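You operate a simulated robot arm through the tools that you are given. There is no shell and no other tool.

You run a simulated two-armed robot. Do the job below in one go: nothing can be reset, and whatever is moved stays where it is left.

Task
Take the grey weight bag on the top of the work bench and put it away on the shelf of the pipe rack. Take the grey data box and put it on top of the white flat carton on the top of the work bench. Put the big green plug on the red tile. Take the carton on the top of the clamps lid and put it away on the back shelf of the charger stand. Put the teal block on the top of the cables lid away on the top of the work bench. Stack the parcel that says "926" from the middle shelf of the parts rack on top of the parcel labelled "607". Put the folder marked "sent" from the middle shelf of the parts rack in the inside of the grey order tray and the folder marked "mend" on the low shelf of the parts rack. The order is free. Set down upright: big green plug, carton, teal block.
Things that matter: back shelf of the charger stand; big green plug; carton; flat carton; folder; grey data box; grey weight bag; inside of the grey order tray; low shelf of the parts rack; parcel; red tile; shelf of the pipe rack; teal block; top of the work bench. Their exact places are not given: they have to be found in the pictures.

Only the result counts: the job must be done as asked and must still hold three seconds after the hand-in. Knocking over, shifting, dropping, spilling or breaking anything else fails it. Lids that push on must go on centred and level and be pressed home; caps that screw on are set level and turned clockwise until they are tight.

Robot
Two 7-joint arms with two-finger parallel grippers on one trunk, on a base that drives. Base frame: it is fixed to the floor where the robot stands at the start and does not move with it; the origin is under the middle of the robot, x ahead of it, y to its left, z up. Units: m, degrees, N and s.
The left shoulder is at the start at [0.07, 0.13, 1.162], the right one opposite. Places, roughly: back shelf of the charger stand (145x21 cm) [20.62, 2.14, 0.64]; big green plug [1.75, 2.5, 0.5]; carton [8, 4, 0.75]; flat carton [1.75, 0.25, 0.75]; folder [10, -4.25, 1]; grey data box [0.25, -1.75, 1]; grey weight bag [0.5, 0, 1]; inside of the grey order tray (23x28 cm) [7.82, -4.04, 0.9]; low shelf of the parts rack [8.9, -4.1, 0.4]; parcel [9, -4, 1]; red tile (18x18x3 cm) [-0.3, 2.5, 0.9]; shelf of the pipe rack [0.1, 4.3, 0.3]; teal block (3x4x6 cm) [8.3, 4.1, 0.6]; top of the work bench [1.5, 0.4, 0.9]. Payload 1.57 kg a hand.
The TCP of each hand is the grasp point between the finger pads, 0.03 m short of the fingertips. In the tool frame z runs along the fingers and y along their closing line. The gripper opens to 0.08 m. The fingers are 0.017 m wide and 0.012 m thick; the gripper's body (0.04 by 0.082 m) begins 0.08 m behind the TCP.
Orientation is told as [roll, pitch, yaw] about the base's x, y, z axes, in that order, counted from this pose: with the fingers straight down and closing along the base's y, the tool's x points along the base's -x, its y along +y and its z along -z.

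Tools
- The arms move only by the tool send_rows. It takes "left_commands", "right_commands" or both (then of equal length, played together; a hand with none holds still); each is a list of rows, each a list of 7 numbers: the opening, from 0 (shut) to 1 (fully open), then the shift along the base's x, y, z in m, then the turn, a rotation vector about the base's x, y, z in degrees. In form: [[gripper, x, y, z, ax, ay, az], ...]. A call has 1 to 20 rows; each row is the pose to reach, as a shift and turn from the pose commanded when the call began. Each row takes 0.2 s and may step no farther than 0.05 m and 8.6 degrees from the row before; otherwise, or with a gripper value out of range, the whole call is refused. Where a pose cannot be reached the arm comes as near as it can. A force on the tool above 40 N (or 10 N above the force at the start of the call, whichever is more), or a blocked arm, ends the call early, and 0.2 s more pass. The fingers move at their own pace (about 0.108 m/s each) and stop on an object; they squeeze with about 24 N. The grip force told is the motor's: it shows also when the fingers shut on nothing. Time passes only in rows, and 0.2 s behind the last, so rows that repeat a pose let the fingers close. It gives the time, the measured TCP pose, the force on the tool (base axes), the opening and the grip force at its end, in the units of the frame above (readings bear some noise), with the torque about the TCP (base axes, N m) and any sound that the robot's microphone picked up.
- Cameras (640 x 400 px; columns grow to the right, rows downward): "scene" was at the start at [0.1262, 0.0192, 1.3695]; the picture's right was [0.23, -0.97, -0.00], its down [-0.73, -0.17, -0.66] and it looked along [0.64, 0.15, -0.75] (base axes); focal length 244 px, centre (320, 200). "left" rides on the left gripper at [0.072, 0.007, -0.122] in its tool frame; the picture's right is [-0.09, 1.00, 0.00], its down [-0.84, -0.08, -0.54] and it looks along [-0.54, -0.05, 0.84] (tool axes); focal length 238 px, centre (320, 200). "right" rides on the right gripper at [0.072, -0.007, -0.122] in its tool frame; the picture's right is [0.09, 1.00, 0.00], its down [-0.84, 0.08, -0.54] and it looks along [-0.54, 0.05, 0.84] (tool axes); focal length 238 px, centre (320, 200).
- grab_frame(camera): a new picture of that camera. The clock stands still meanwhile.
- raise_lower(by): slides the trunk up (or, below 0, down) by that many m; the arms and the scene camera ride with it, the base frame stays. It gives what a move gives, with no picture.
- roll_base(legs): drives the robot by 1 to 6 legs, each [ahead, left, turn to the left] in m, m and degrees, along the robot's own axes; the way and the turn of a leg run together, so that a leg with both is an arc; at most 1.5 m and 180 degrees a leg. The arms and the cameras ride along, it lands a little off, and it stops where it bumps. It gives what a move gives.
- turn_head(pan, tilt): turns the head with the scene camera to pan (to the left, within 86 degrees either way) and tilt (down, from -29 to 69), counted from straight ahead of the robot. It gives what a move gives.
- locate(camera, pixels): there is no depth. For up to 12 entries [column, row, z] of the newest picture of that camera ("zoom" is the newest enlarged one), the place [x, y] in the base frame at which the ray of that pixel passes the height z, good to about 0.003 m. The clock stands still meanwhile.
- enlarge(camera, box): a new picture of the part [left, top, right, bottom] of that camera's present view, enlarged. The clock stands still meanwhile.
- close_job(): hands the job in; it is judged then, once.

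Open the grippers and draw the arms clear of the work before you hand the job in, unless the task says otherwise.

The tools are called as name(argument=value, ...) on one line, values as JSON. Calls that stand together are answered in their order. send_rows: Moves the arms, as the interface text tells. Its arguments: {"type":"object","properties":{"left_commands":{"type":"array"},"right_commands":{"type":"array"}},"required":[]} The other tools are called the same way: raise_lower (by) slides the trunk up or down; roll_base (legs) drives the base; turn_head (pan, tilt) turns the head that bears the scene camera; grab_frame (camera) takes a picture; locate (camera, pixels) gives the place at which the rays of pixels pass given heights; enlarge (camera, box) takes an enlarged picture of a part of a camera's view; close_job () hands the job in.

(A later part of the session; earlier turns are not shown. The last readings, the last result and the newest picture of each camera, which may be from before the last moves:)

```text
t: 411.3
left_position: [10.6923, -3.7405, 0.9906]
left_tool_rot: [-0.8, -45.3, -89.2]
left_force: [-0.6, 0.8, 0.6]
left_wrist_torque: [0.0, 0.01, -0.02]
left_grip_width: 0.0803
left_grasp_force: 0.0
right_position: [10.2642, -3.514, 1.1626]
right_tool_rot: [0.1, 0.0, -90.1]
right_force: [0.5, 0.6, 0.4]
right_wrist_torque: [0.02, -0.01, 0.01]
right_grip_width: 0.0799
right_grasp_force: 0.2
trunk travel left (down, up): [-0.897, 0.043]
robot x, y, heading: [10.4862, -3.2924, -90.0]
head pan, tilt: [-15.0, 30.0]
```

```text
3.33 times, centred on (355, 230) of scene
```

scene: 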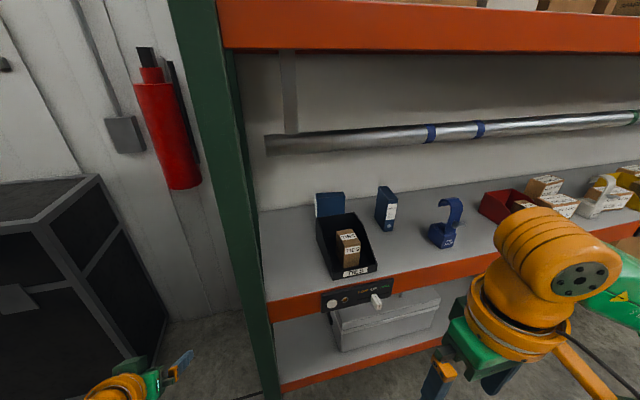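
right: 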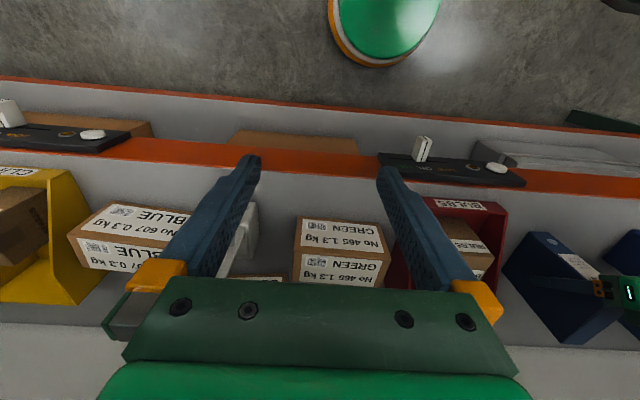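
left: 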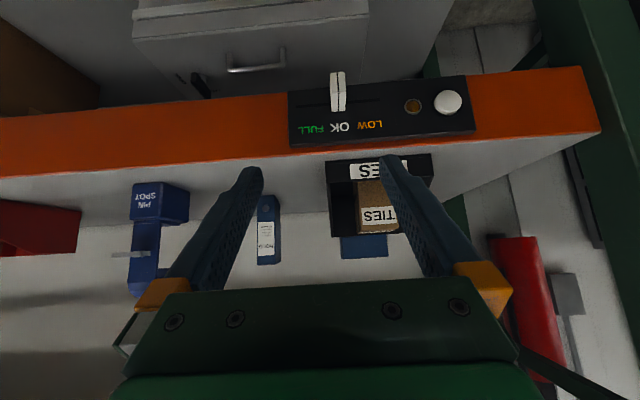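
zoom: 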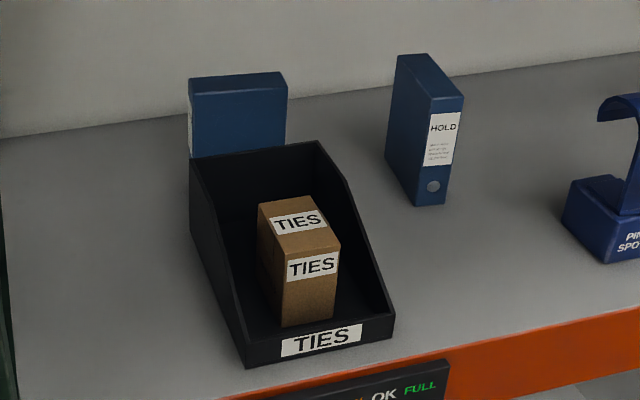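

A white spine label is on the folder's left side. I untilt and retract the left hand, then move 0.35 m further left to read it.

send_rows(left_commands=[[1, 0, 0.02, 0.02, 8, 0, 0], [1, 0, 0.05, 0.04, 16, 0, 0], [1, 0, 0.08, 0.06, 24, 0, 0], [1, 0, 0.11, 0.08, 32, 0, 0], [1, 0, 0.14, 0.1, 40, 0, 0], [1, 0, 0.17, 0.1, 45.3, 0, 0]])

roll_base(legs=[[0.0, 0.35, 0]])

turn_head(pan=-40, tilt=25)

grab_frame(camera="scene")

```text
t: 412.7
left_position: [10.693, -3.5697, 1.0918]
left_tool_rot: [-0.2, -0.1, -89.5]
left_force: [0.1, 0.5, -0.8]
left_wrist_torque: [-0.02, 0.0, 0.03]
left_grip_width: 0.0799
left_grasp_force: 0.0
right_position: [10.2639, -3.513, 1.1627]
right_tool_rot: [0.0, 0.0, -90.2]
right_force: [-0.4, -0.1, 0.8]
right_wrist_torque: [-0.03, -0.03, 0.01]
right_grip_width: 0.0802
right_grasp_force: 0.0
trunk travel left (down, up): [-0.897, 0.043]
robot x, y, heading: [10.4832, -3.2858, -90.2]
head pan, tilt: [-15.0, 30.0]
```

```text
t: 415.0
left_position: [11.0409, -3.5714, 1.0929]
left_tool_rot: [-0.1, 0.1, -89.4]
left_force: [-0.7, 0.0, 0.1]
left_wrist_torque: [-0.01, -0.01, 0.03]
left_grip_width: 0.0802
left_grasp_force: 0.1
right_position: [10.6113, -3.5153, 1.1619]
right_tool_rot: [0.2, 0.1, -90.2]
right_force: [0.0, 0.0, -0.3]
right_wrist_torque: [0.02, 0.0, 0.0]
right_grip_width: 0.0802
right_grasp_force: 0.1
trunk travel left (down, up): [-0.897, 0.043]
robot x, y, heading: [10.832, -3.2893, -90.2]
head pan, tilt: [-15.0, 30.0]
```

```text
t: 415.9
left_position: [11.0443, -3.5704, 1.0923]
left_tool_rot: [-0.3, -0.1, -89.4]
left_force: [0.0, -0.1, 0.5]
left_wrist_torque: [-0.03, 0.03, -0.03]
left_grip_width: 0.0799
left_grasp_force: 0.1
right_position: [10.6135, -3.5148, 1.163]
right_tool_rot: [0.1, 0.0, -90.2]
right_force: [-0.1, -0.4, -0.4]
right_wrist_torque: [0.0, 0.01, 0.0]
right_grip_width: 0.0801
right_grasp_force: 0.0
trunk travel left (down, up): [-0.897, 0.043]
robot x, y, heading: [10.8344, -3.2892, -90.0]
head pan, tilt: [-40.0, 25.0]
```

```text
taken
```

scene: 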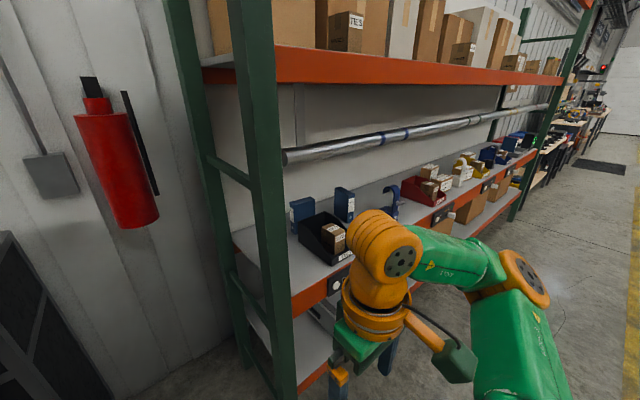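

enlarge(camera="scene", box=[270, 180, 370, 270])

```text
4.44 times, centred on (320, 225) of scene
```

zoom: 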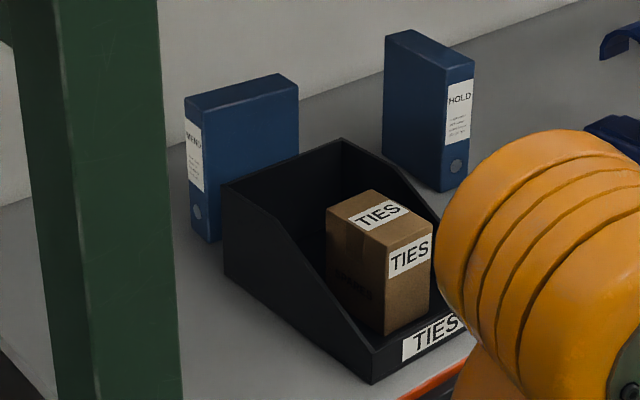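

The spine reads MEND. Its geometry: x 10.165–10.28, y ≈-4.213..-4.255, top ≈1.035, behind the TIES bin, so I need to close along y with the hand tilted sideways under the rail. I test that orientation with the right hand here in free space: first yaw -90° while moving it ahead.

send_rows(right_commands=[[1, 0, -0.02, 0, 0, 0, -8.5], [1, 0, -0.04, 0, 0, 0, -17], [1, 0, -0.06, 0, 0, 0, -25.5], [1, 0, -0.08, 0, 0, 0, -34], [1, 0, -0.1, 0, 0, 0, -42.5], [1, 0, -0.12, 0, 0, 0, -51], [1, 0, -0.14, 0, 0, 0, -59.5], [1, 0, -0.14, 0, 0, 0, -68], [1, 0, -0.14, 0, 0, 0, -76.5], [1, 0, -0.14, 0, 0, 0, -85], [1, 0, -0.14, 0, 0, 0, -89.8]])

send_rows(right_commands=[[1, 0, 0, -0.01, 0, -8, 0], [1, 0, 0, -0.02, 0, -16, 0], [1, 0, 0, -0.03, 0, -24, 0], [1, 0, 0, -0.04, 0, -32, 0], [1, 0, 0, -0.05, 0, -40, 0], [1, 0, 0, -0.06, 0, -48, 0], [1, 0, 0, -0.07, 0, -56, 0], [1, 0, 0, -0.08, 0, -60, 0]])

turn_head(pan=-15, tilt=45)

grab_frame(camera="scene")

```text
t: 418.3
left_position: [11.0427, -3.5705, 1.0923]
left_tool_rot: [-0.2, 0.0, -89.3]
left_force: [0.6, -0.2, -0.8]
left_wrist_torque: [-0.03, 0.0, -0.01]
left_grip_width: 0.08
left_grasp_force: 0.1
right_position: [10.6136, -3.6549, 1.1624]
right_tool_rot: [0.1, -0.1, 180.0]
right_force: [-0.3, 0.3, 0.2]
right_wrist_torque: [0.04, -0.02, 0.01]
right_grip_width: 0.0802
right_grasp_force: 0.1
trunk travel left (down, up): [-0.897, 0.043]
robot x, y, heading: [10.8332, -3.288, -90.1]
head pan, tilt: [-40.0, 25.0]
```

```text
t: 420.1
left_position: [11.0415, -3.5711, 1.092]
left_tool_rot: [-0.3, 0.0, -89.4]
left_force: [-0.7, -0.8, 0.0]
left_wrist_torque: [0.0, 0.01, 0.01]
left_grip_width: 0.0801
left_grasp_force: 0.0
right_position: [10.613, -3.6543, 1.0812]
right_tool_rot: [0.2, 60.1, -180.0]
right_force: [-0.1, 0.8, -0.2]
right_wrist_torque: [0.01, -0.02, -0.02]
right_grip_width: 0.0802
right_grasp_force: 0.1
trunk travel left (down, up): [-0.897, 0.043]
robot x, y, heading: [10.8323, -3.2893, -89.9]
head pan, tilt: [-40.0, 25.0]
```

```text
t: 421.0
left_position: [11.0419, -3.5704, 1.0914]
left_tool_rot: [-0.2, 0.1, -89.4]
left_force: [0.3, 0.4, 0.5]
left_wrist_torque: [0.0, -0.02, 0.03]
left_grip_width: 0.0799
left_grasp_force: 0.0
right_position: [10.613, -3.6551, 1.0822]
right_tool_rot: [0.0, 59.9, -179.9]
right_force: [-0.3, 0.5, 0.1]
right_wrist_torque: [0.01, 0.0, 0.0]
right_grip_width: 0.0802
right_grasp_force: 0.1
trunk travel left (down, up): [-0.897, 0.043]
robot x, y, heading: [10.8317, -3.2862, -90.1]
head pan, tilt: [-15.0, 45.0]
```

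```text
taken
```

scene: 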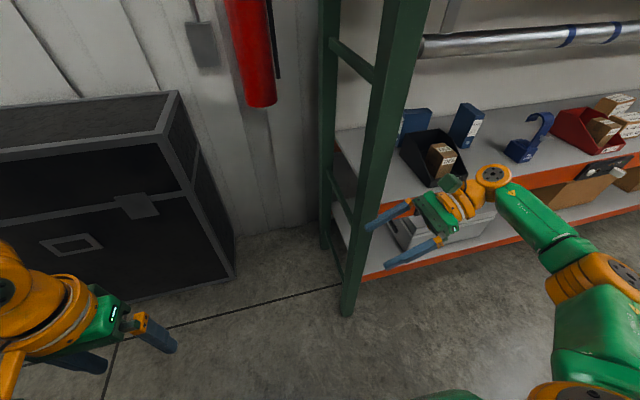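

The tilted orientation works (pitch 60). I retract the left hand, sidestep right to x≈10.15, and turn the robot 30° left to gain right-arm reach.

send_rows(left_commands=[[1, 0, 0.04, 0, 0, 0, 0], [1, 0, 0.08, 0, 0, 0, 0], [1, 0, 0.12, 0, 0, 0, 0]])

roll_base(legs=[[0.1, -0.7, 0], [0, 0, 30]])

send_rows(right_commands=[[1, 0, 0, 0, 0, 0, -8], [1, 0, 0, 0, 0, 0, -16], [1, 0, 0, 0, 0, 0, -24], [1, 0, 0, 0, 0, 0, -30]])

turn_head(pan=-25, tilt=35)

grab_frame(camera="scene")

```text
t: 421.8
left_position: [11.0616, -3.5118, 1.1161]
left_tool_rot: [-0.2, 0.0, -89.4]
left_force: [0.1, 0.3, 0.0]
left_wrist_torque: [0.02, 0.01, -0.01]
left_grip_width: 0.0802
left_grasp_force: 0.0
left hand out of reach, approached as far as the arm can: row 2, 3
right_position: [10.6127, -3.6541, 1.0826]
right_tool_rot: [0.1, 60.0, -180.0]
right_force: [0.2, -0.3, 0.1]
right_wrist_torque: [-0.02, 0.02, -0.03]
right_grip_width: 0.0799
right_grasp_force: 0.1
trunk travel left (down, up): [-0.897, 0.043]
robot x, y, heading: [10.8342, -3.2882, -89.9]
head pan, tilt: [-15.0, 45.0]
```

```text
t: 427.1
left_position: [10.4435, -3.4693, 1.1167]
left_tool_rot: [-0.3, 0.1, -59.3]
left_force: [-0.2, 0.5, -0.8]
left_wrist_torque: [0.01, -0.01, 0.0]
left_grip_width: 0.0799
left_grasp_force: 0.1
right_position: [10.1286, -3.8171, 1.0825]
right_tool_rot: [0.1, 60.0, -149.8]
right_force: [-0.1, -0.8, 0.1]
right_wrist_torque: [0.02, 0.02, 0.03]
right_grip_width: 0.08
right_grasp_force: 0.2
trunk travel left (down, up): [-0.897, 0.043]
robot x, y, heading: [10.1344, -3.3896, -59.7]
head pan, tilt: [-15.0, 45.0]
```

```text
t: 428.1
left_position: [10.4447, -3.4689, 1.1161]
left_tool_rot: [-0.3, 0.1, -59.2]
left_force: [0.7, -0.6, -0.9]
left_wrist_torque: [0.0, 0.0, -0.03]
left_grip_width: 0.0797
left_grasp_force: 0.1
right_position: [10.1289, -3.817, 1.0833]
right_tool_rot: [0.0, 59.8, -179.9]
right_force: [-0.1, 0.4, 0.7]
right_wrist_torque: [0.0, 0.0, -0.01]
right_grip_width: 0.0801
right_grasp_force: 0.1
trunk travel left (down, up): [-0.897, 0.043]
robot x, y, heading: [10.1358, -3.3922, -59.9]
head pan, tilt: [-15.0, 45.0]
```

```text
t: 428.8
left_position: [10.4448, -3.4697, 1.1163]
left_tool_rot: [-0.3, 0.1, -59.3]
left_force: [0.0, 0.4, 0.2]
left_wrist_torque: [0.01, 0.02, 0.02]
left_grip_width: 0.08
left_grasp_force: 0.0
right_position: [10.129, -3.8171, 1.0821]
right_tool_rot: [0.1, 60.0, -179.8]
right_force: [0.1, -0.1, -0.4]
right_wrist_torque: [0.01, -0.03, 0.0]
right_grip_width: 0.0802
right_grasp_force: 0.0
trunk travel left (down, up): [-0.897, 0.043]
robot x, y, heading: [10.1376, -3.3885, -59.9]
head pan, tilt: [-25.0, 35.0]
```

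```text
taken
```

scene: 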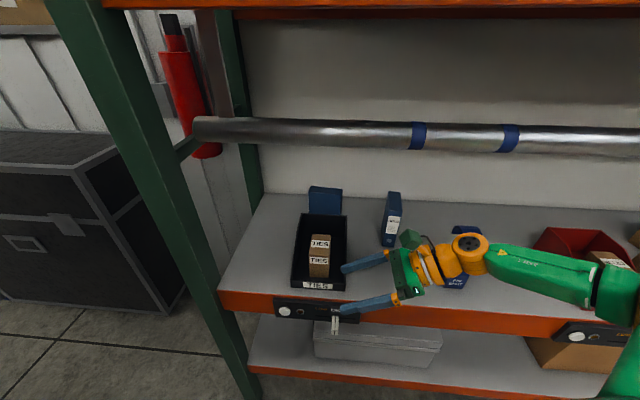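

Right hand is oriented correctly at (10.129,-3.817,1.082). I lower the trunk 9 cm while raising the hand to keep TCP≈1.08, then slide the base 0.29 m toward the rack.

raise_lower(by=-0.09)

send_rows(right_commands=[[1, 0, 0, 0.045, 0, 0, 0], [1, 0, 0, 0.085, 0, 0, 0]])

roll_base(legs=[[0.21, -0.121, 0]])

grab_frame(camera="scene")

grab_frame(camera="right")

```text
t: 430.1
left_position: [10.4441, -3.469, 1.0263]
left_tool_rot: [-0.3, 0.1, -59.3]
left_force: [0.1, 0.3, 0.3]
left_wrist_torque: [0.0, -0.01, 0.01]
left_grip_width: 0.0802
left_grasp_force: 0.1
right_position: [10.1278, -3.8174, 0.9926]
right_tool_rot: [0.1, 60.0, -179.8]
right_force: [-0.8, -0.1, 0.7]
right_wrist_torque: [0.0, -0.01, 0.0]
right_grip_width: 0.0798
right_grasp_force: 0.1
trunk travel left (down, up): [-0.807, 0.133]
robot x, y, heading: [10.1358, -3.3909, -59.8]
head pan, tilt: [-25.0, 35.0]
```

```text
t: 430.7
left_position: [10.4452, -3.4683, 1.0268]
left_tool_rot: [-0.3, 0.1, -59.3]
left_force: [0.2, -0.6, 0.3]
left_wrist_torque: [0.01, -0.03, 0.02]
left_grip_width: 0.0801
left_grasp_force: 0.1
right_position: [10.1291, -3.8158, 1.0767]
right_tool_rot: [0.1, 60.0, -179.7]
right_force: [0.3, -0.8, 0.0]
right_wrist_torque: [0.0, 0.01, -0.01]
right_grip_width: 0.0799
right_grasp_force: 0.0
trunk travel left (down, up): [-0.807, 0.133]
robot x, y, heading: [10.1351, -3.3882, -59.7]
head pan, tilt: [-25.0, 35.0]
```

```text
t: 432.5
left_position: [10.446, -3.7086, 1.027]
left_tool_rot: [-0.4, 0.0, -59.3]
left_force: [-1.1, 0.1, -0.1]
left_wrist_torque: [-0.03, 0.01, 0.03]
left_grip_width: 0.0801
left_grasp_force: 0.1
right_position: [10.1284, -4.0554, 1.0773]
right_tool_rot: [0.4, 60.0, -179.6]
right_force: [0.5, -1.0, -0.3]
right_wrist_torque: [-0.05, 0.02, 0.02]
right_grip_width: 0.08
right_grasp_force: 0.0
trunk travel left (down, up): [-0.807, 0.133]
robot x, y, heading: [10.1392, -3.6269, -59.8]
head pan, tilt: [-25.0, 35.0]
```

```text
taken
```

scene: 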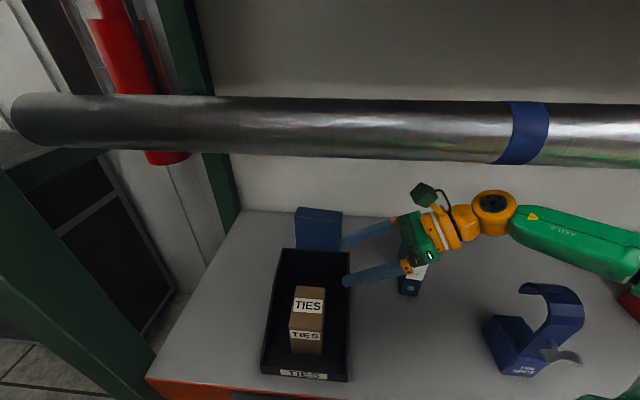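

```text
taken
```

right: 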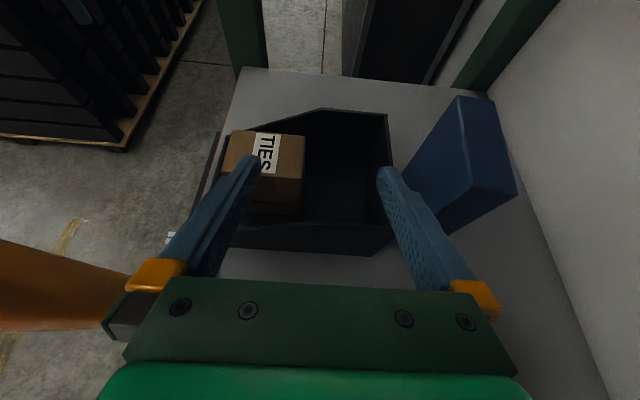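

The hand is under the rail beside the TIES bin; MEND appears at (465,165) in the right camera. I advance the base 6 cm more, then move the hand 12 cm deeper at this height.

roll_base(legs=[[0.052, -0.03, 0]])

send_rows(right_commands=[[1, 0.0, -0.04, 0, 0, 0, 0], [1, 0.0, -0.08, 0.0, 0, 0, 0], [1, 0.0, -0.115, 0.0, 0, 0, 0]])

grab_frame(camera="right")

grab_frame(camera="scene")

```text
t: 433.4
left_position: [10.4455, -3.7629, 1.0272]
left_tool_rot: [-0.4, -0.3, -59.2]
left_force: [-0.5, 0.0, 0.2]
left_wrist_torque: [-0.02, 0.0, 0.01]
left_grip_width: 0.0801
left_grasp_force: 0.1
right_position: [10.1292, -4.1108, 1.0796]
right_tool_rot: [0.9, 60.1, -179.1]
right_force: [0.3, 0.0, 0.3]
right_wrist_torque: [-0.02, 0.01, -0.04]
right_grip_width: 0.08
right_grasp_force: 0.1
trunk travel left (down, up): [-0.807, 0.133]
robot x, y, heading: [10.1377, -3.6906, -59.7]
head pan, tilt: [-25.0, 35.0]
```

```text
t: 434.2
left_position: [10.4381, -3.781, 1.0247]
left_tool_rot: [0.4, 0.5, -59.4]
left_force: [-1.1, -1.5, -0.4]
left_wrist_torque: [0.08, -0.11, -0.01]
left_grip_width: 0.0801
left_grasp_force: 0.0
right_position: [10.1218, -4.2421, 1.0679]
right_tool_rot: [-1.3, 60.1, 179.2]
right_force: [-1.0, -0.4, -0.7]
right_wrist_torque: [0.07, -0.15, 0.08]
right_grip_width: 0.0798
right_grasp_force: 0.1
trunk travel left (down, up): [-0.807, 0.133]
robot x, y, heading: [10.1356, -3.6904, -60.0]
head pan, tilt: [-25.0, 35.0]
```

```text
taken
```

right: 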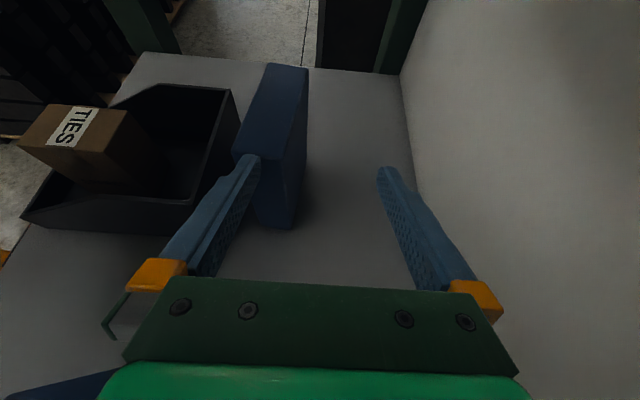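

```text
taken
```

scene: 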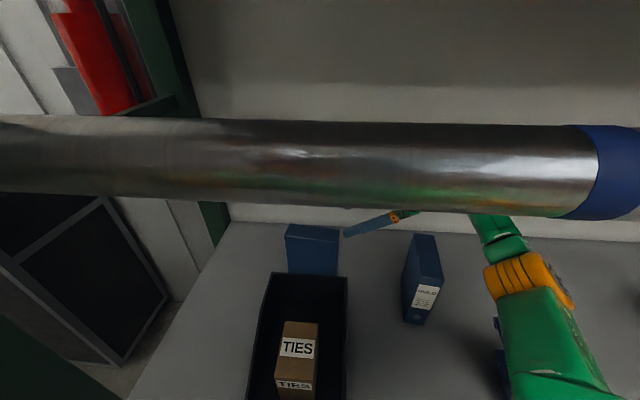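

I overshot slightly in depth: MEND shows left of the finger centre. I locate its top corners from the right camera.

enlarge(camera="right", box=[210, 40, 410, 250])

locate(camera="right", pixels=[[237, 158, 1.035], [297, 158, 1.035], [270, 65, 1.035], [308, 68, 1.035], [293, 228, 0.882], [250, 222, 0.882]])

```text
1.90 times, centred on (310, 145) of right
```

zoom: 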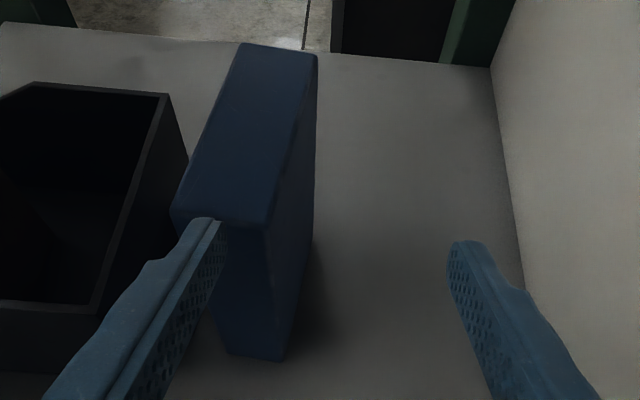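

```text
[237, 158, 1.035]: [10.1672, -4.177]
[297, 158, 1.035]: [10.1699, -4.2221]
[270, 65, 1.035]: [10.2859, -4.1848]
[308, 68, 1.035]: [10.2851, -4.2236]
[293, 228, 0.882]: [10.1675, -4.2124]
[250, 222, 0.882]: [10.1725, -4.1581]
```

MEND's true centre is (10.2265,-4.2015), with only ≈2.3 cm between it and the TIES bin. I narrow the opening to 75%, and line up over the folder at this height.

send_rows(right_commands=[[0.75, 0, 0.02, 0.004, 0, 0, 0], [0.75, 0.0, 0.04, 0.004, 0, 0, 0], [0.75, 0.04, 0.04, 0.004, 0, 0, 0], [0.75, 0.08, 0.04, 0.004, 0, 0, 0], [0.75, 0.09, 0.04, 0.004, 0, 0, 0]])

grab_frame(camera="right")

```text
t: 435.4
left_position: [10.4466, -3.7672, 1.0245]
left_tool_rot: [-0.4, 0.1, -59.2]
left_force: [-0.6, 0.2, 0.1]
left_wrist_torque: [-0.04, 0.05, -0.02]
left_grip_width: 0.08
left_grasp_force: 0.1
right_position: [10.222, -4.1894, 1.0803]
right_tool_rot: [0.3, 59.9, -179.6]
right_force: [-0.2, 0.6, 0.5]
right_wrist_torque: [-0.03, 0.05, -0.02]
right_grip_width: 0.0601
right_grasp_force: 0.0
trunk travel left (down, up): [-0.807, 0.133]
robot x, y, heading: [10.135, -3.6911, -59.9]
head pan, tilt: [-25.0, 35.0]
```

```text
taken
```

right: 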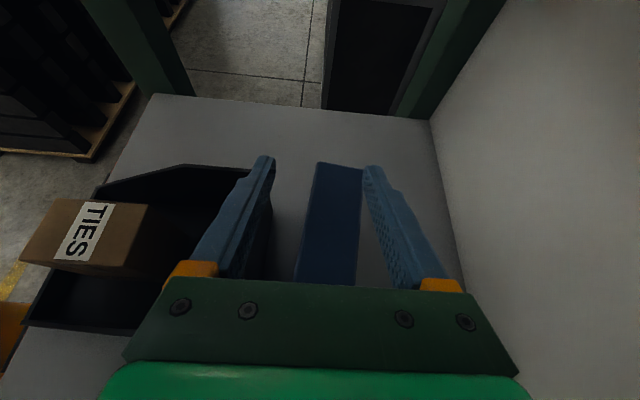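

The folder lies between the fingers but ~1 cm toward the back. I shift 1.1 cm deeper and descend in steps to TCP z≈1.01.

send_rows(right_commands=[[0.75, 0, -0.011, 0, 0, 0, 0], [0.75, 0, -0.011, -0.02, 0, 0, 0], [0.75, 0, -0.011, -0.02, 0, 0, 0]])

grab_frame(camera="right")

```text
t: 436.2
left_position: [10.4442, -3.7696, 1.0271]
left_tool_rot: [-0.3, 0.1, -59.2]
left_force: [-0.1, 0.5, -0.6]
left_wrist_torque: [0.02, -0.02, 0.0]
left_grip_width: 0.0797
left_grasp_force: 0.0
right_position: [10.2193, -4.2031, 1.0623]
right_tool_rot: [0.2, 60.0, -179.7]
right_force: [-0.2, -0.2, 1.0]
right_wrist_torque: [-0.01, -0.01, 0.02]
right_grip_width: 0.06
right_grasp_force: 0.0
trunk travel left (down, up): [-0.807, 0.133]
robot x, y, heading: [10.1337, -3.6908, -59.8]
head pan, tilt: [-25.0, 35.0]
```

```text
taken
```

right: 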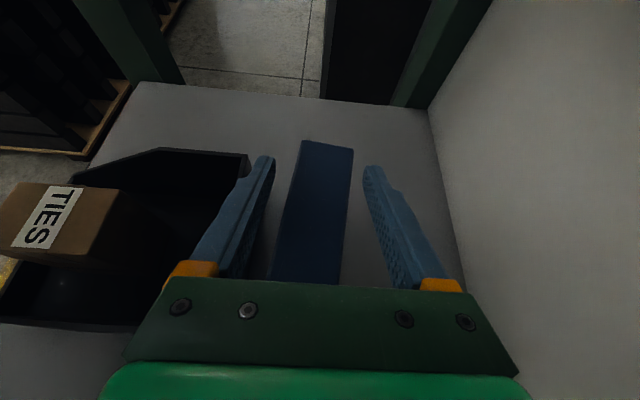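

Now centred. I descend to z≈1.008 and check the force.

send_rows(right_commands=[[0.75, 0, 0, -0.018, 0, 0, 0], [0.75, 0, 0, -0.036, 0, 0, 0], [0.75, 0, 0, -0.053, 0, 0, 0], [0.75, 0, 0, -0.053, 0, 0, 0]])

grab_frame(camera="right")

```text
t: 437.2
left_position: [10.4439, -3.7692, 1.0265]
left_tool_rot: [-0.4, 0.1, -59.2]
left_force: [0.5, -0.4, 0.0]
left_wrist_torque: [0.02, -0.02, 0.02]
left_grip_width: 0.0796
left_grasp_force: 0.0
right_position: [10.2194, -4.2024, 1.0067]
right_tool_rot: [0.0, 60.0, -179.7]
right_force: [-0.4, 0.0, 0.1]
right_wrist_torque: [-0.02, 0.0, -0.02]
right_grip_width: 0.0601
right_grasp_force: 0.1
trunk travel left (down, up): [-0.807, 0.133]
robot x, y, heading: [10.1373, -3.6911, -59.6]
head pan, tilt: [-25.0, 35.0]
```

```text
taken
```

right: 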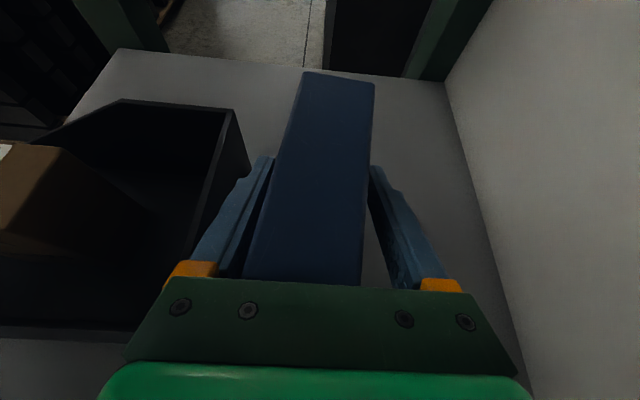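

No contact; the folder is between the pads. I close.

send_rows(right_commands=[[0.4, 0, 0, 0, 0, 0, 0], [0.2, 0, 0, 0, 0, 0, 0], [0, 0, 0, 0, 0, 0, 0], [0, 0, 0, 0, 0, 0, 0]])

raise_lower(by=0.05)

grab_frame(camera="right")

grab_frame(camera="scene")

```text
t: 438.2
left_position: [10.4459, -3.7686, 1.027]
left_tool_rot: [-0.3, 0.1, -59.2]
left_force: [0.3, 0.2, 0.3]
left_wrist_torque: [0.0, -0.02, -0.05]
left_grip_width: 0.08
left_grasp_force: 0.0
right_position: [10.2193, -4.2031, 1.0082]
right_tool_rot: [0.1, 60.0, -179.8]
right_force: [-0.1, -0.5, -0.4]
right_wrist_torque: [0.1, -0.12, 0.01]
right_grip_width: 0.0399
right_grasp_force: 23.9
trunk travel left (down, up): [-0.807, 0.133]
robot x, y, heading: [10.1398, -3.6884, -59.9]
head pan, tilt: [-25.0, 35.0]
```

```text
t: 439.1
left_position: [10.4451, -3.7695, 1.076]
left_tool_rot: [-0.3, 0.3, -59.2]
left_force: [-0.1, -0.4, 0.6]
left_wrist_torque: [0.0, 0.0, 0.01]
left_grip_width: 0.0799
left_grasp_force: 0.3
right_position: [10.2184, -4.2027, 1.0564]
right_tool_rot: [0.0, 60.1, -179.8]
right_force: [1.0, 0.7, -2.4]
right_wrist_torque: [-0.03, -0.05, -0.04]
right_grip_width: 0.0398
right_grasp_force: 24.0
trunk travel left (down, up): [-0.857, 0.083]
robot x, y, heading: [10.134, -3.6894, -59.6]
head pan, tilt: [-25.0, 35.0]
```

```text
taken
```

right: 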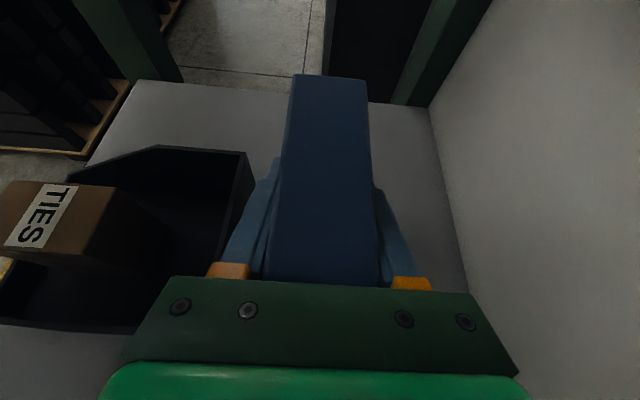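

```text
taken
```

scene: 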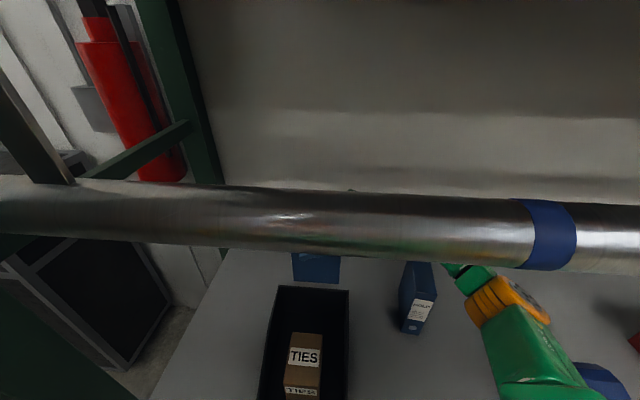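

MEND is lifted. Before retreating I check where the shelf's left end/post is relative to the folder, from the right camera.

locate(camera="right", pixels=[[140, 82, 0.882], [300, 95, 0.882], [425, 104, 0.882], [180, 82, 0.882], [247, 152, 0.98], [292, 78, 1.083], [365, 82, 1.083]])

send_rows(right_commands=[[0, 0, 0, 0.02, 0, 0, 0], [0, 0, 0, 0.045, 0, 0, 0], [0, 0, 0, 0.062, 0, 0, 0], [0, 0, 0, 0.062, 0, 0, 0]])

grab_frame(camera="right")

```text
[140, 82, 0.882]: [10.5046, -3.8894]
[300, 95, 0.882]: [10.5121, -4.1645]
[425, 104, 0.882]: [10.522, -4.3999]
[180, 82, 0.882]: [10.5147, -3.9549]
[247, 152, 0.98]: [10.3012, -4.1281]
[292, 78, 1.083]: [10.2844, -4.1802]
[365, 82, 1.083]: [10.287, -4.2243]
```

```text
t: 440.1
left_position: [10.4439, -3.7696, 1.0759]
left_tool_rot: [-0.3, 0.3, -59.2]
left_force: [-0.8, 0.1, 0.0]
left_wrist_torque: [0.02, 0.01, 0.03]
left_grip_width: 0.0803
left_grasp_force: 0.0
right_position: [10.2212, -4.2028, 1.1194]
right_tool_rot: [0.1, 60.0, -179.8]
right_force: [0.1, -0.2, -2.9]
right_wrist_torque: [-0.01, 0.0, 0.0]
right_grip_width: 0.04
right_grasp_force: 24.3
trunk travel left (down, up): [-0.857, 0.083]
robot x, y, heading: [10.135, -3.6914, -59.9]
head pan, tilt: [-25.0, 35.0]
```

```text
taken
```

right: 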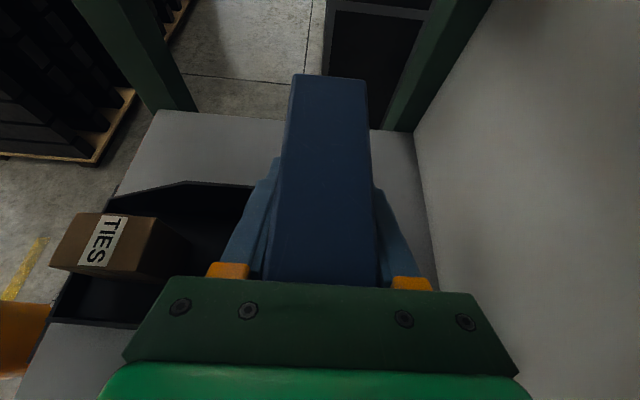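

The shelf's end is at x≈10.51, so the post is clear. Folder bottom is now ≈0.993 (bin wall 0.98). I retreat along +y by 0.15 m first and check.

roll_base(legs=[[-0.13, 0.075, 0]])

grab_frame(camera="right")

grab_frame(camera="scene")

```text
t: 441.5
left_position: [10.4446, -3.6232, 1.0748]
left_tool_rot: [-0.1, 0.3, -59.3]
left_force: [0.5, -0.7, 0.1]
left_wrist_torque: [0.05, -0.01, -0.05]
left_grip_width: 0.0797
left_grasp_force: 0.0
right_position: [10.219, -4.0566, 1.1164]
right_tool_rot: [-0.3, 60.0, 179.7]
right_force: [0.2, -0.8, -2.3]
right_wrist_torque: [0.0, -0.02, 0.02]
right_grip_width: 0.0402
right_grasp_force: 24.5
trunk travel left (down, up): [-0.857, 0.083]
robot x, y, heading: [10.1375, -3.5382, -59.9]
head pan, tilt: [-25.0, 35.0]
```

```text
taken
```

right: 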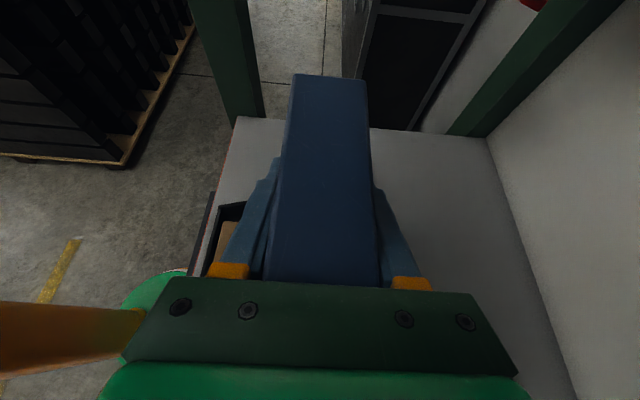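

```text
taken
```

scene: 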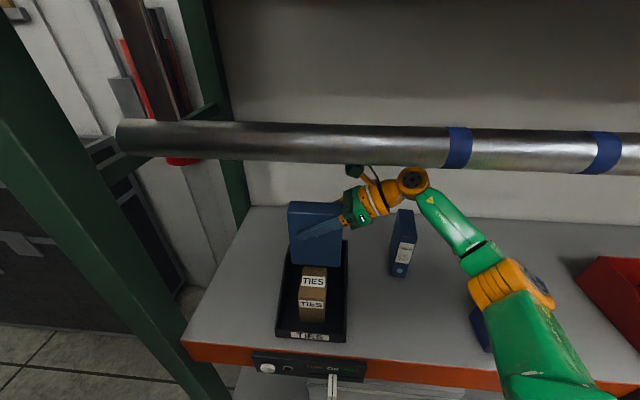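

All clear; the hand passes under the rail. I continue the retreat by 0.25 m.

roll_base(legs=[[-0.087, 0.05, 0], [-0.147, 0.085, 0]])

grab_frame(camera="scene")

```text
t: 443.7
left_position: [10.4435, -3.3522, 1.0762]
left_tool_rot: [-0.1, 0.2, -59.3]
left_force: [-0.6, -0.9, 0.1]
left_wrist_torque: [0.02, -0.02, 0.01]
left_grip_width: 0.0802
left_grasp_force: 0.0
right_position: [10.2167, -3.785, 1.1176]
right_tool_rot: [-0.3, 60.0, 179.8]
right_force: [0.3, -0.2, -1.9]
right_wrist_torque: [0.02, -0.07, 0.02]
right_grip_width: 0.04
right_grasp_force: 23.7
trunk travel left (down, up): [-0.857, 0.083]
robot x, y, heading: [10.1358, -3.2696, -59.8]
head pan, tilt: [-25.0, 35.0]
```

```text
taken
```

scene: 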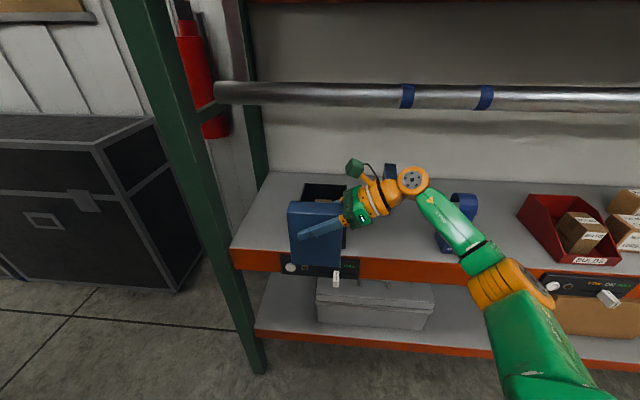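

MEND is clear of the rack. Now I survey the low shelf for free space: lower the trunk and look along it.

roll_base(legs=[[-0.13, 0.075, 0]])

raise_lower(by=-0.4)

turn_head(pan=-45, tilt=30)

grab_frame(camera="scene")

```text
t: 445.1
left_position: [10.4428, -3.2019, 1.0755]
left_tool_rot: [-0.2, 0.2, -59.2]
left_force: [-0.4, -0.2, -0.5]
left_wrist_torque: [0.01, -0.02, -0.02]
left_grip_width: 0.0799
left_grasp_force: 0.1
right_position: [10.2195, -3.6356, 1.117]
right_tool_rot: [-0.3, 60.0, 180.0]
right_force: [-0.4, 0.2, -2.2]
right_wrist_torque: [0.05, -0.02, 0.04]
right_grip_width: 0.0399
right_grasp_force: 23.7
trunk travel left (down, up): [-0.857, 0.083]
robot x, y, heading: [10.1352, -3.117, -59.9]
head pan, tilt: [-25.0, 35.0]
```

```text
t: 448.9
left_position: [10.442, -3.1978, 0.675]
left_tool_rot: [-0.2, 0.1, -59.2]
left_force: [0.4, 0.1, 0.4]
left_wrist_torque: [-0.02, 0.01, -0.01]
left_grip_width: 0.0798
left_grasp_force: 0.0
right_position: [10.218, -3.6316, 0.7182]
right_tool_rot: [0.1, 60.0, -179.7]
right_force: [-0.3, 0.5, -1.8]
right_wrist_torque: [-0.02, 0.0, 0.03]
right_grip_width: 0.0399
right_grasp_force: 23.6
trunk travel left (down, up): [-0.457, 0.483]
robot x, y, heading: [10.1332, -3.1192, -59.7]
head pan, tilt: [-25.0, 35.0]
```

```text
t: 449.8
left_position: [10.4418, -3.199, 0.6764]
left_tool_rot: [-0.3, 0.0, -59.3]
left_force: [0.4, 0.8, 0.4]
left_wrist_torque: [0.0, 0.0, 0.02]
left_grip_width: 0.0799
left_grasp_force: 0.0
right_position: [10.2178, -3.6314, 0.7186]
right_tool_rot: [0.2, 60.1, -179.7]
right_force: [-0.1, -0.4, -2.6]
right_wrist_torque: [-0.02, 0.0, -0.02]
right_grip_width: 0.0399
right_grasp_force: 24.7
trunk travel left (down, up): [-0.457, 0.483]
robot x, y, heading: [10.134, -3.1173, -59.8]
head pan, tilt: [-45.0, 30.0]
```

```text
taken
```

scene: 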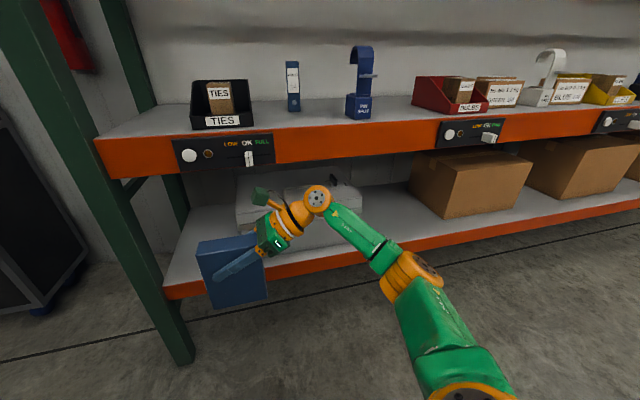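

Between the grey toolbox (right end ≈(362,240)) and the carton box (left-bottom ≈(412,188)-(445,217)) there is a gap on the low shelf. I locate these at z≈0.36.

enlarge(camera="scene", box=[220, 140, 560, 300])

locate(camera="scene", pixels=[[362, 240, 0.36], [412, 188, 0.36], [445, 217, 0.36], [527, 204, 0.36], [400, 246, 0.36], [300, 262, 0.36], [190, 235, 0.36], [165, 288, 0.36]])

```text
1.88 times, centred on (390, 220) of scene
```

zoom: 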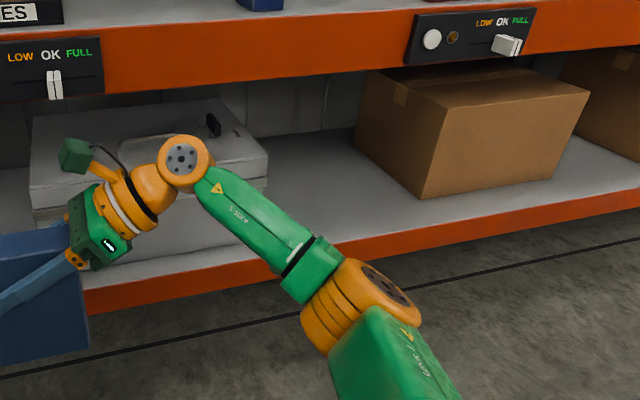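

```text
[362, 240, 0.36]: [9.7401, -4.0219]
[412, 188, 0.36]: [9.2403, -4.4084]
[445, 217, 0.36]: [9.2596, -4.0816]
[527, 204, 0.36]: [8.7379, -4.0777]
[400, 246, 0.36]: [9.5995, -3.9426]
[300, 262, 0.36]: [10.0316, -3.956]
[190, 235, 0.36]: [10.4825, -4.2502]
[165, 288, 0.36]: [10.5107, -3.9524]
```

The gap spans x≈9.26–9.74, shelf front y≈-3.945. I'll place MEND near (9.58,-4.02). First slide the base to x≈9.49 and lower the trunk 0.2 m.

roll_base(legs=[[-0.211, -0.621, 0]])

raise_lower(by=-0.19)

turn_head(pan=-30, tilt=25)

grab_frame(camera="scene")

grab_frame(camera="right")

```text
t: 453.4
left_position: [9.7999, -3.3299, 0.6757]
left_tool_rot: [-0.2, 0.1, -58.7]
left_force: [1.5, -0.4, 0.9]
left_wrist_torque: [-0.03, 0.02, -0.01]
left_grip_width: 0.0801
left_grasp_force: 0.1
right_position: [9.5779, -3.7643, 0.7193]
right_tool_rot: [0.1, 60.0, -179.3]
right_force: [-0.8, 0.6, -3.0]
right_wrist_torque: [0.05, -0.01, 0.02]
right_grip_width: 0.0399
right_grasp_force: 24.2
trunk travel left (down, up): [-0.457, 0.483]
robot x, y, heading: [9.4902, -3.2532, -59.3]
head pan, tilt: [-45.0, 30.0]
```

```text
t: 455.5
left_position: [9.8005, -3.3301, 0.4865]
left_tool_rot: [-0.3, 0.2, -58.7]
left_force: [0.0, -0.1, -0.5]
left_wrist_torque: [-0.02, -0.02, 0.0]
left_grip_width: 0.0797
left_grasp_force: 0.1
right_position: [9.5786, -3.7641, 0.5282]
right_tool_rot: [0.1, 60.0, -179.3]
right_force: [0.4, -0.5, -1.8]
right_wrist_torque: [0.01, 0.0, 0.02]
right_grip_width: 0.04
right_grasp_force: 24.0
trunk travel left (down, up): [-0.267, 0.673]
robot x, y, heading: [9.489, -3.2532, -59.4]
head pan, tilt: [-45.0, 30.0]
```

```text
t: 456.3
left_position: [9.8002, -3.3306, 0.4852]
left_tool_rot: [-0.3, 0.1, -58.8]
left_force: [-0.3, 0.4, 0.6]
left_wrist_torque: [-0.01, -0.01, -0.01]
left_grip_width: 0.0797
left_grasp_force: 0.0
right_position: [9.5794, -3.7653, 0.5299]
right_tool_rot: [0.1, 60.0, -179.4]
right_force: [0.3, 0.4, -2.0]
right_wrist_torque: [-0.01, -0.02, 0.07]
right_grip_width: 0.0399
right_grasp_force: 23.9
trunk travel left (down, up): [-0.267, 0.673]
robot x, y, heading: [9.4913, -3.253, -59.4]
head pan, tilt: [-30.0, 25.0]
```

```text
taken
```

scene: 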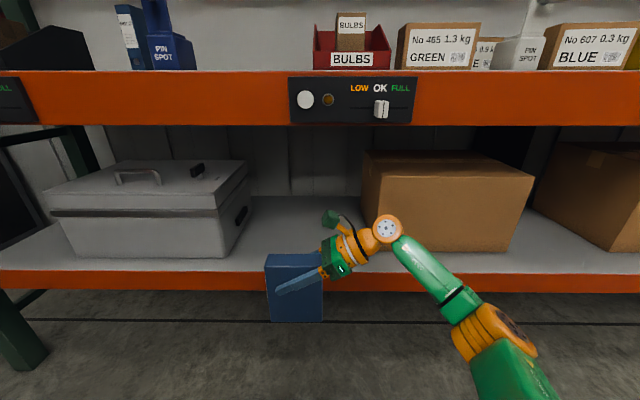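

```text
taken
```

right: 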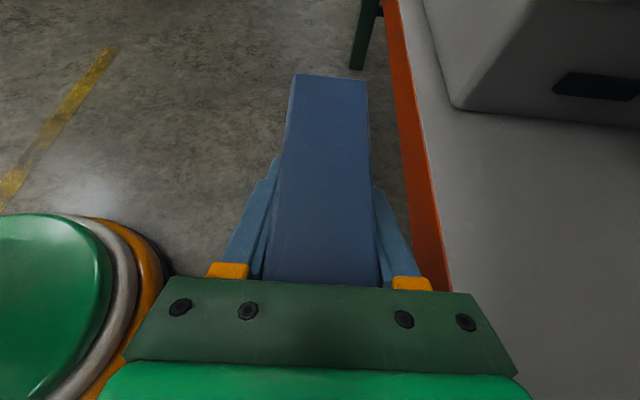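

I check the low shelf height: front edge at scene (300,268) and right camera (440,230).

locate(camera="scene", pixels=[[180, 268, 0.34], [180, 268, 0.36], [180, 268, 0.38], [245, 255, 0.36], [385, 248, 0.36]])

locate(camera="right", pixels=[[440, 230, 0.34], [440, 230, 0.36], [440, 230, 0.38], [456, 108, 0.36]])

```text
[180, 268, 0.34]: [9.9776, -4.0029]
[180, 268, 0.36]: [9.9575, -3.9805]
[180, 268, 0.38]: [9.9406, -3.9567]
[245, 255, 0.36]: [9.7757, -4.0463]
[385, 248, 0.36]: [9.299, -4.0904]
```

```text
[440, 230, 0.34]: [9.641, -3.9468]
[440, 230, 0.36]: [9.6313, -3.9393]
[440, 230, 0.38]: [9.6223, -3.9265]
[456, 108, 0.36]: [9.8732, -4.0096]
```

The low shelf may be nearer z≈0.40, so I raise 4.5 cm before moving in 0.25 m.

raise_lower(by=0.045)

roll_base(legs=[[0.129, -0.0755, 0]])

grab_frame(camera="scene")

grab_frame(camera="right")

```text
t: 457.1
left_position: [9.8002, -3.3295, 0.5306]
left_tool_rot: [-0.3, 0.2, -58.9]
left_force: [-0.8, -0.1, 1.1]
left_wrist_torque: [-0.02, 0.0, -0.02]
left_grip_width: 0.0799
left_grasp_force: 0.2
right_position: [9.5794, -3.7659, 0.5733]
right_tool_rot: [0.1, 60.0, -179.4]
right_force: [0.2, -0.1, -2.1]
right_wrist_torque: [0.0, -0.02, 0.04]
right_grip_width: 0.04
right_grasp_force: 24.0
trunk travel left (down, up): [-0.312, 0.628]
robot x, y, heading: [9.4897, -3.2552, -59.3]
head pan, tilt: [-30.0, 25.0]
```

```text
t: 458.5
left_position: [9.8022, -3.4799, 0.531]
left_tool_rot: [-0.3, 0.3, -58.7]
left_force: [-0.1, -0.8, -0.4]
left_wrist_torque: [0.03, -0.01, -0.01]
left_grip_width: 0.0798
left_grasp_force: 0.1
right_position: [9.5804, -3.9148, 0.5742]
right_tool_rot: [0.0, 60.0, -179.4]
right_force: [-0.2, -0.8, -2.3]
right_wrist_torque: [0.01, -0.07, 0.01]
right_grip_width: 0.04
right_grasp_force: 23.6
trunk travel left (down, up): [-0.312, 0.628]
robot x, y, heading: [9.4909, -3.4038, -59.5]
head pan, tilt: [-30.0, 25.0]
```

```text
taken
```

scene: 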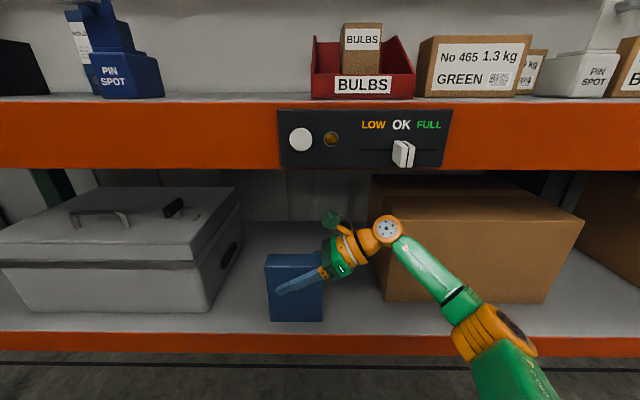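

```text
taken
```

right: 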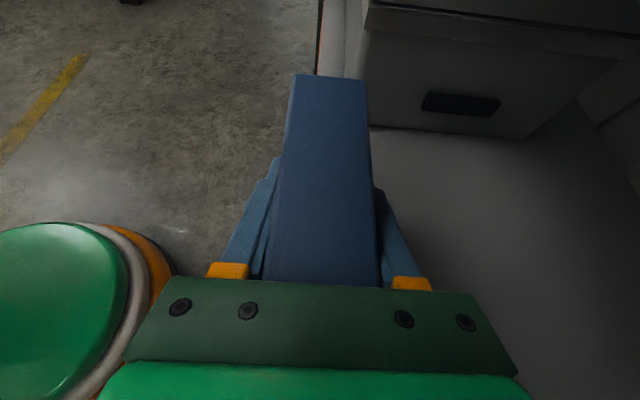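

Still clear below the beam. I move in 0.105 m more.

roll_base(legs=[[0.0905, -0.053, 0]])

grab_frame(camera="right")

grab_frame(camera="scene")

```text
t: 459.8
left_position: [9.8025, -3.5846, 0.5312]
left_tool_rot: [-0.3, 0.3, -58.8]
left_force: [0.3, -0.2, 0.1]
left_wrist_torque: [0.01, 0.02, 0.0]
left_grip_width: 0.0802
left_grasp_force: 0.1
right_position: [9.5812, -4.0204, 0.5747]
right_tool_rot: [0.2, 59.9, -179.1]
right_force: [0.1, 0.3, -2.1]
right_wrist_torque: [0.02, 0.01, 0.01]
right_grip_width: 0.0399
right_grasp_force: 23.7
trunk travel left (down, up): [-0.312, 0.628]
robot x, y, heading: [9.494, -3.5058, -59.3]
head pan, tilt: [-30.0, 25.0]
stopped in leg 1: the robot was blocked; the commanded pose is now the measured one
```

```text
taken
```

right: 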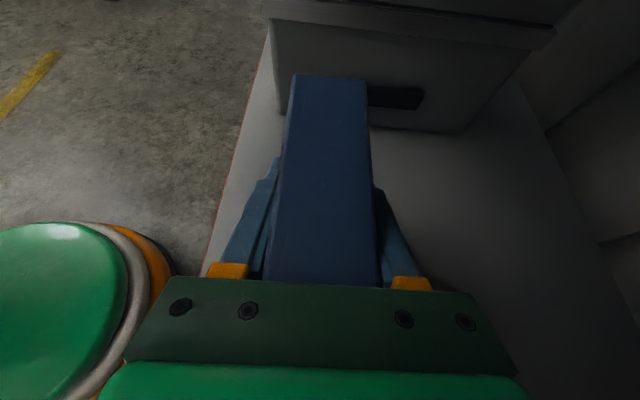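

```text
taken
```

scene: 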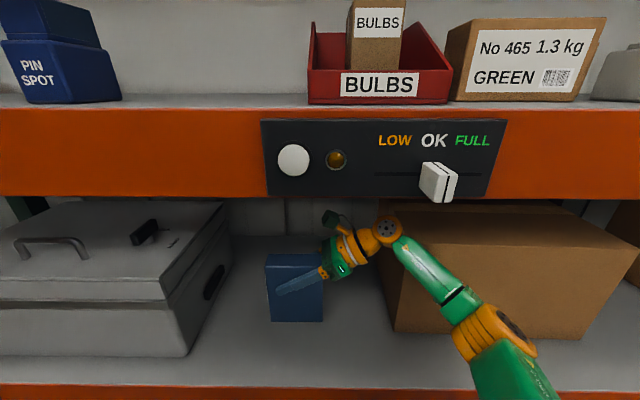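

The base reported a block right at the end again, but no hand force shows. I now lower the folder with the arm in small steps.

send_rows(right_commands=[[0, 0, 0, -0.012, 0, 0, 0], [0, 0, 0, -0.024, 0, 0, 0], [0, 0, 0, -0.034, 0, 0, 0]])

send_rows(right_commands=[[0, 0, 0, -0.004, 0, 0, 0], [0, 0, 0, -0.008, 0, 0, 0], [0, 0, 0, -0.011, 0, 0, 0]])

```text
t: 460.6
left_position: [9.8032, -3.5841, 0.5315]
left_tool_rot: [-0.4, 0.1, -58.7]
left_force: [0.0, -0.8, 0.4]
left_wrist_torque: [0.0, -0.01, -0.01]
left_grip_width: 0.08
left_grasp_force: 0.1
right_position: [9.5825, -4.02, 0.5397]
right_tool_rot: [0.3, 59.8, -178.9]
right_force: [0.0, -1.0, -1.7]
right_wrist_torque: [0.0, -0.01, 0.03]
right_grip_width: 0.0401
right_grasp_force: 24.5
trunk travel left (down, up): [-0.312, 0.628]
robot x, y, heading: [9.4923, -3.5092, -59.5]
head pan, tilt: [-30.0, 25.0]
```

```text
t: 461.4
left_position: [9.8023, -3.584, 0.5303]
left_tool_rot: [-0.4, 0.1, -58.8]
left_force: [-0.1, -0.3, 0.1]
left_wrist_torque: [0.0, 0.0, -0.01]
left_grip_width: 0.0801
left_grasp_force: 0.1
right_position: [9.5829, -4.0203, 0.5292]
right_tool_rot: [0.3, 59.9, -179.0]
right_force: [-0.4, 0.6, -2.4]
right_wrist_torque: [-0.02, 0.0, 0.02]
right_grip_width: 0.0401
right_grasp_force: 23.5
trunk travel left (down, up): [-0.312, 0.628]
robot x, y, heading: [9.4938, -3.5069, -59.1]
head pan, tilt: [-30.0, 25.0]
```

No contact yet at 0.529; I continue in 3–4 mm steps.

send_rows(right_commands=[[0, 0, 0, -0.003, 0, 0, 0], [0, 0, 0, -0.006, 0, 0, 0], [0, 0, 0, -0.009, 0, 0, 0]])

send_rows(right_commands=[[0, 0, 0, -0.003, 0, 0, 0], [0, 0, 0, -0.006, 0, 0, 0], [0, 0, 0, -0.009, 0, 0, 0]])

```text
t: 462.2
left_position: [9.8016, -3.5834, 0.5317]
left_tool_rot: [-0.4, -0.1, -58.8]
left_force: [-0.1, 0.7, -0.6]
left_wrist_torque: [0.0, 0.01, 0.01]
left_grip_width: 0.08
left_grasp_force: 0.0
right_position: [9.5811, -4.0196, 0.5233]
right_tool_rot: [0.9, 60.2, -178.6]
right_force: [1.4, -5.1, 20.8]
right_wrist_torque: [-0.08, 0.37, 0.04]
right_grip_width: 0.0399
right_grasp_force: 23.8
trunk travel left (down, up): [-0.312, 0.628]
robot x, y, heading: [9.4956, -3.5084, -59.3]
head pan, tilt: [-30.0, 25.0]
```

```text
t: 463.0
left_position: [9.8008, -3.5822, 0.5325]
left_tool_rot: [-0.4, -0.2, -58.9]
left_force: [0.7, -0.7, 0.4]
left_wrist_torque: [0.02, -0.06, -0.02]
left_grip_width: 0.0798
left_grasp_force: 0.1
right_position: [9.5811, -4.0186, 0.5158]
right_tool_rot: [1.0, 60.1, -178.5]
right_force: [-1.7, -2.7, 29.3]
right_wrist_torque: [0.32, 0.57, -0.14]
right_grip_width: 0.0401
right_grasp_force: 23.7
trunk travel left (down, up): [-0.312, 0.628]
robot x, y, heading: [9.4925, -3.5062, -59.4]
head pan, tilt: [-30.0, 25.0]
```

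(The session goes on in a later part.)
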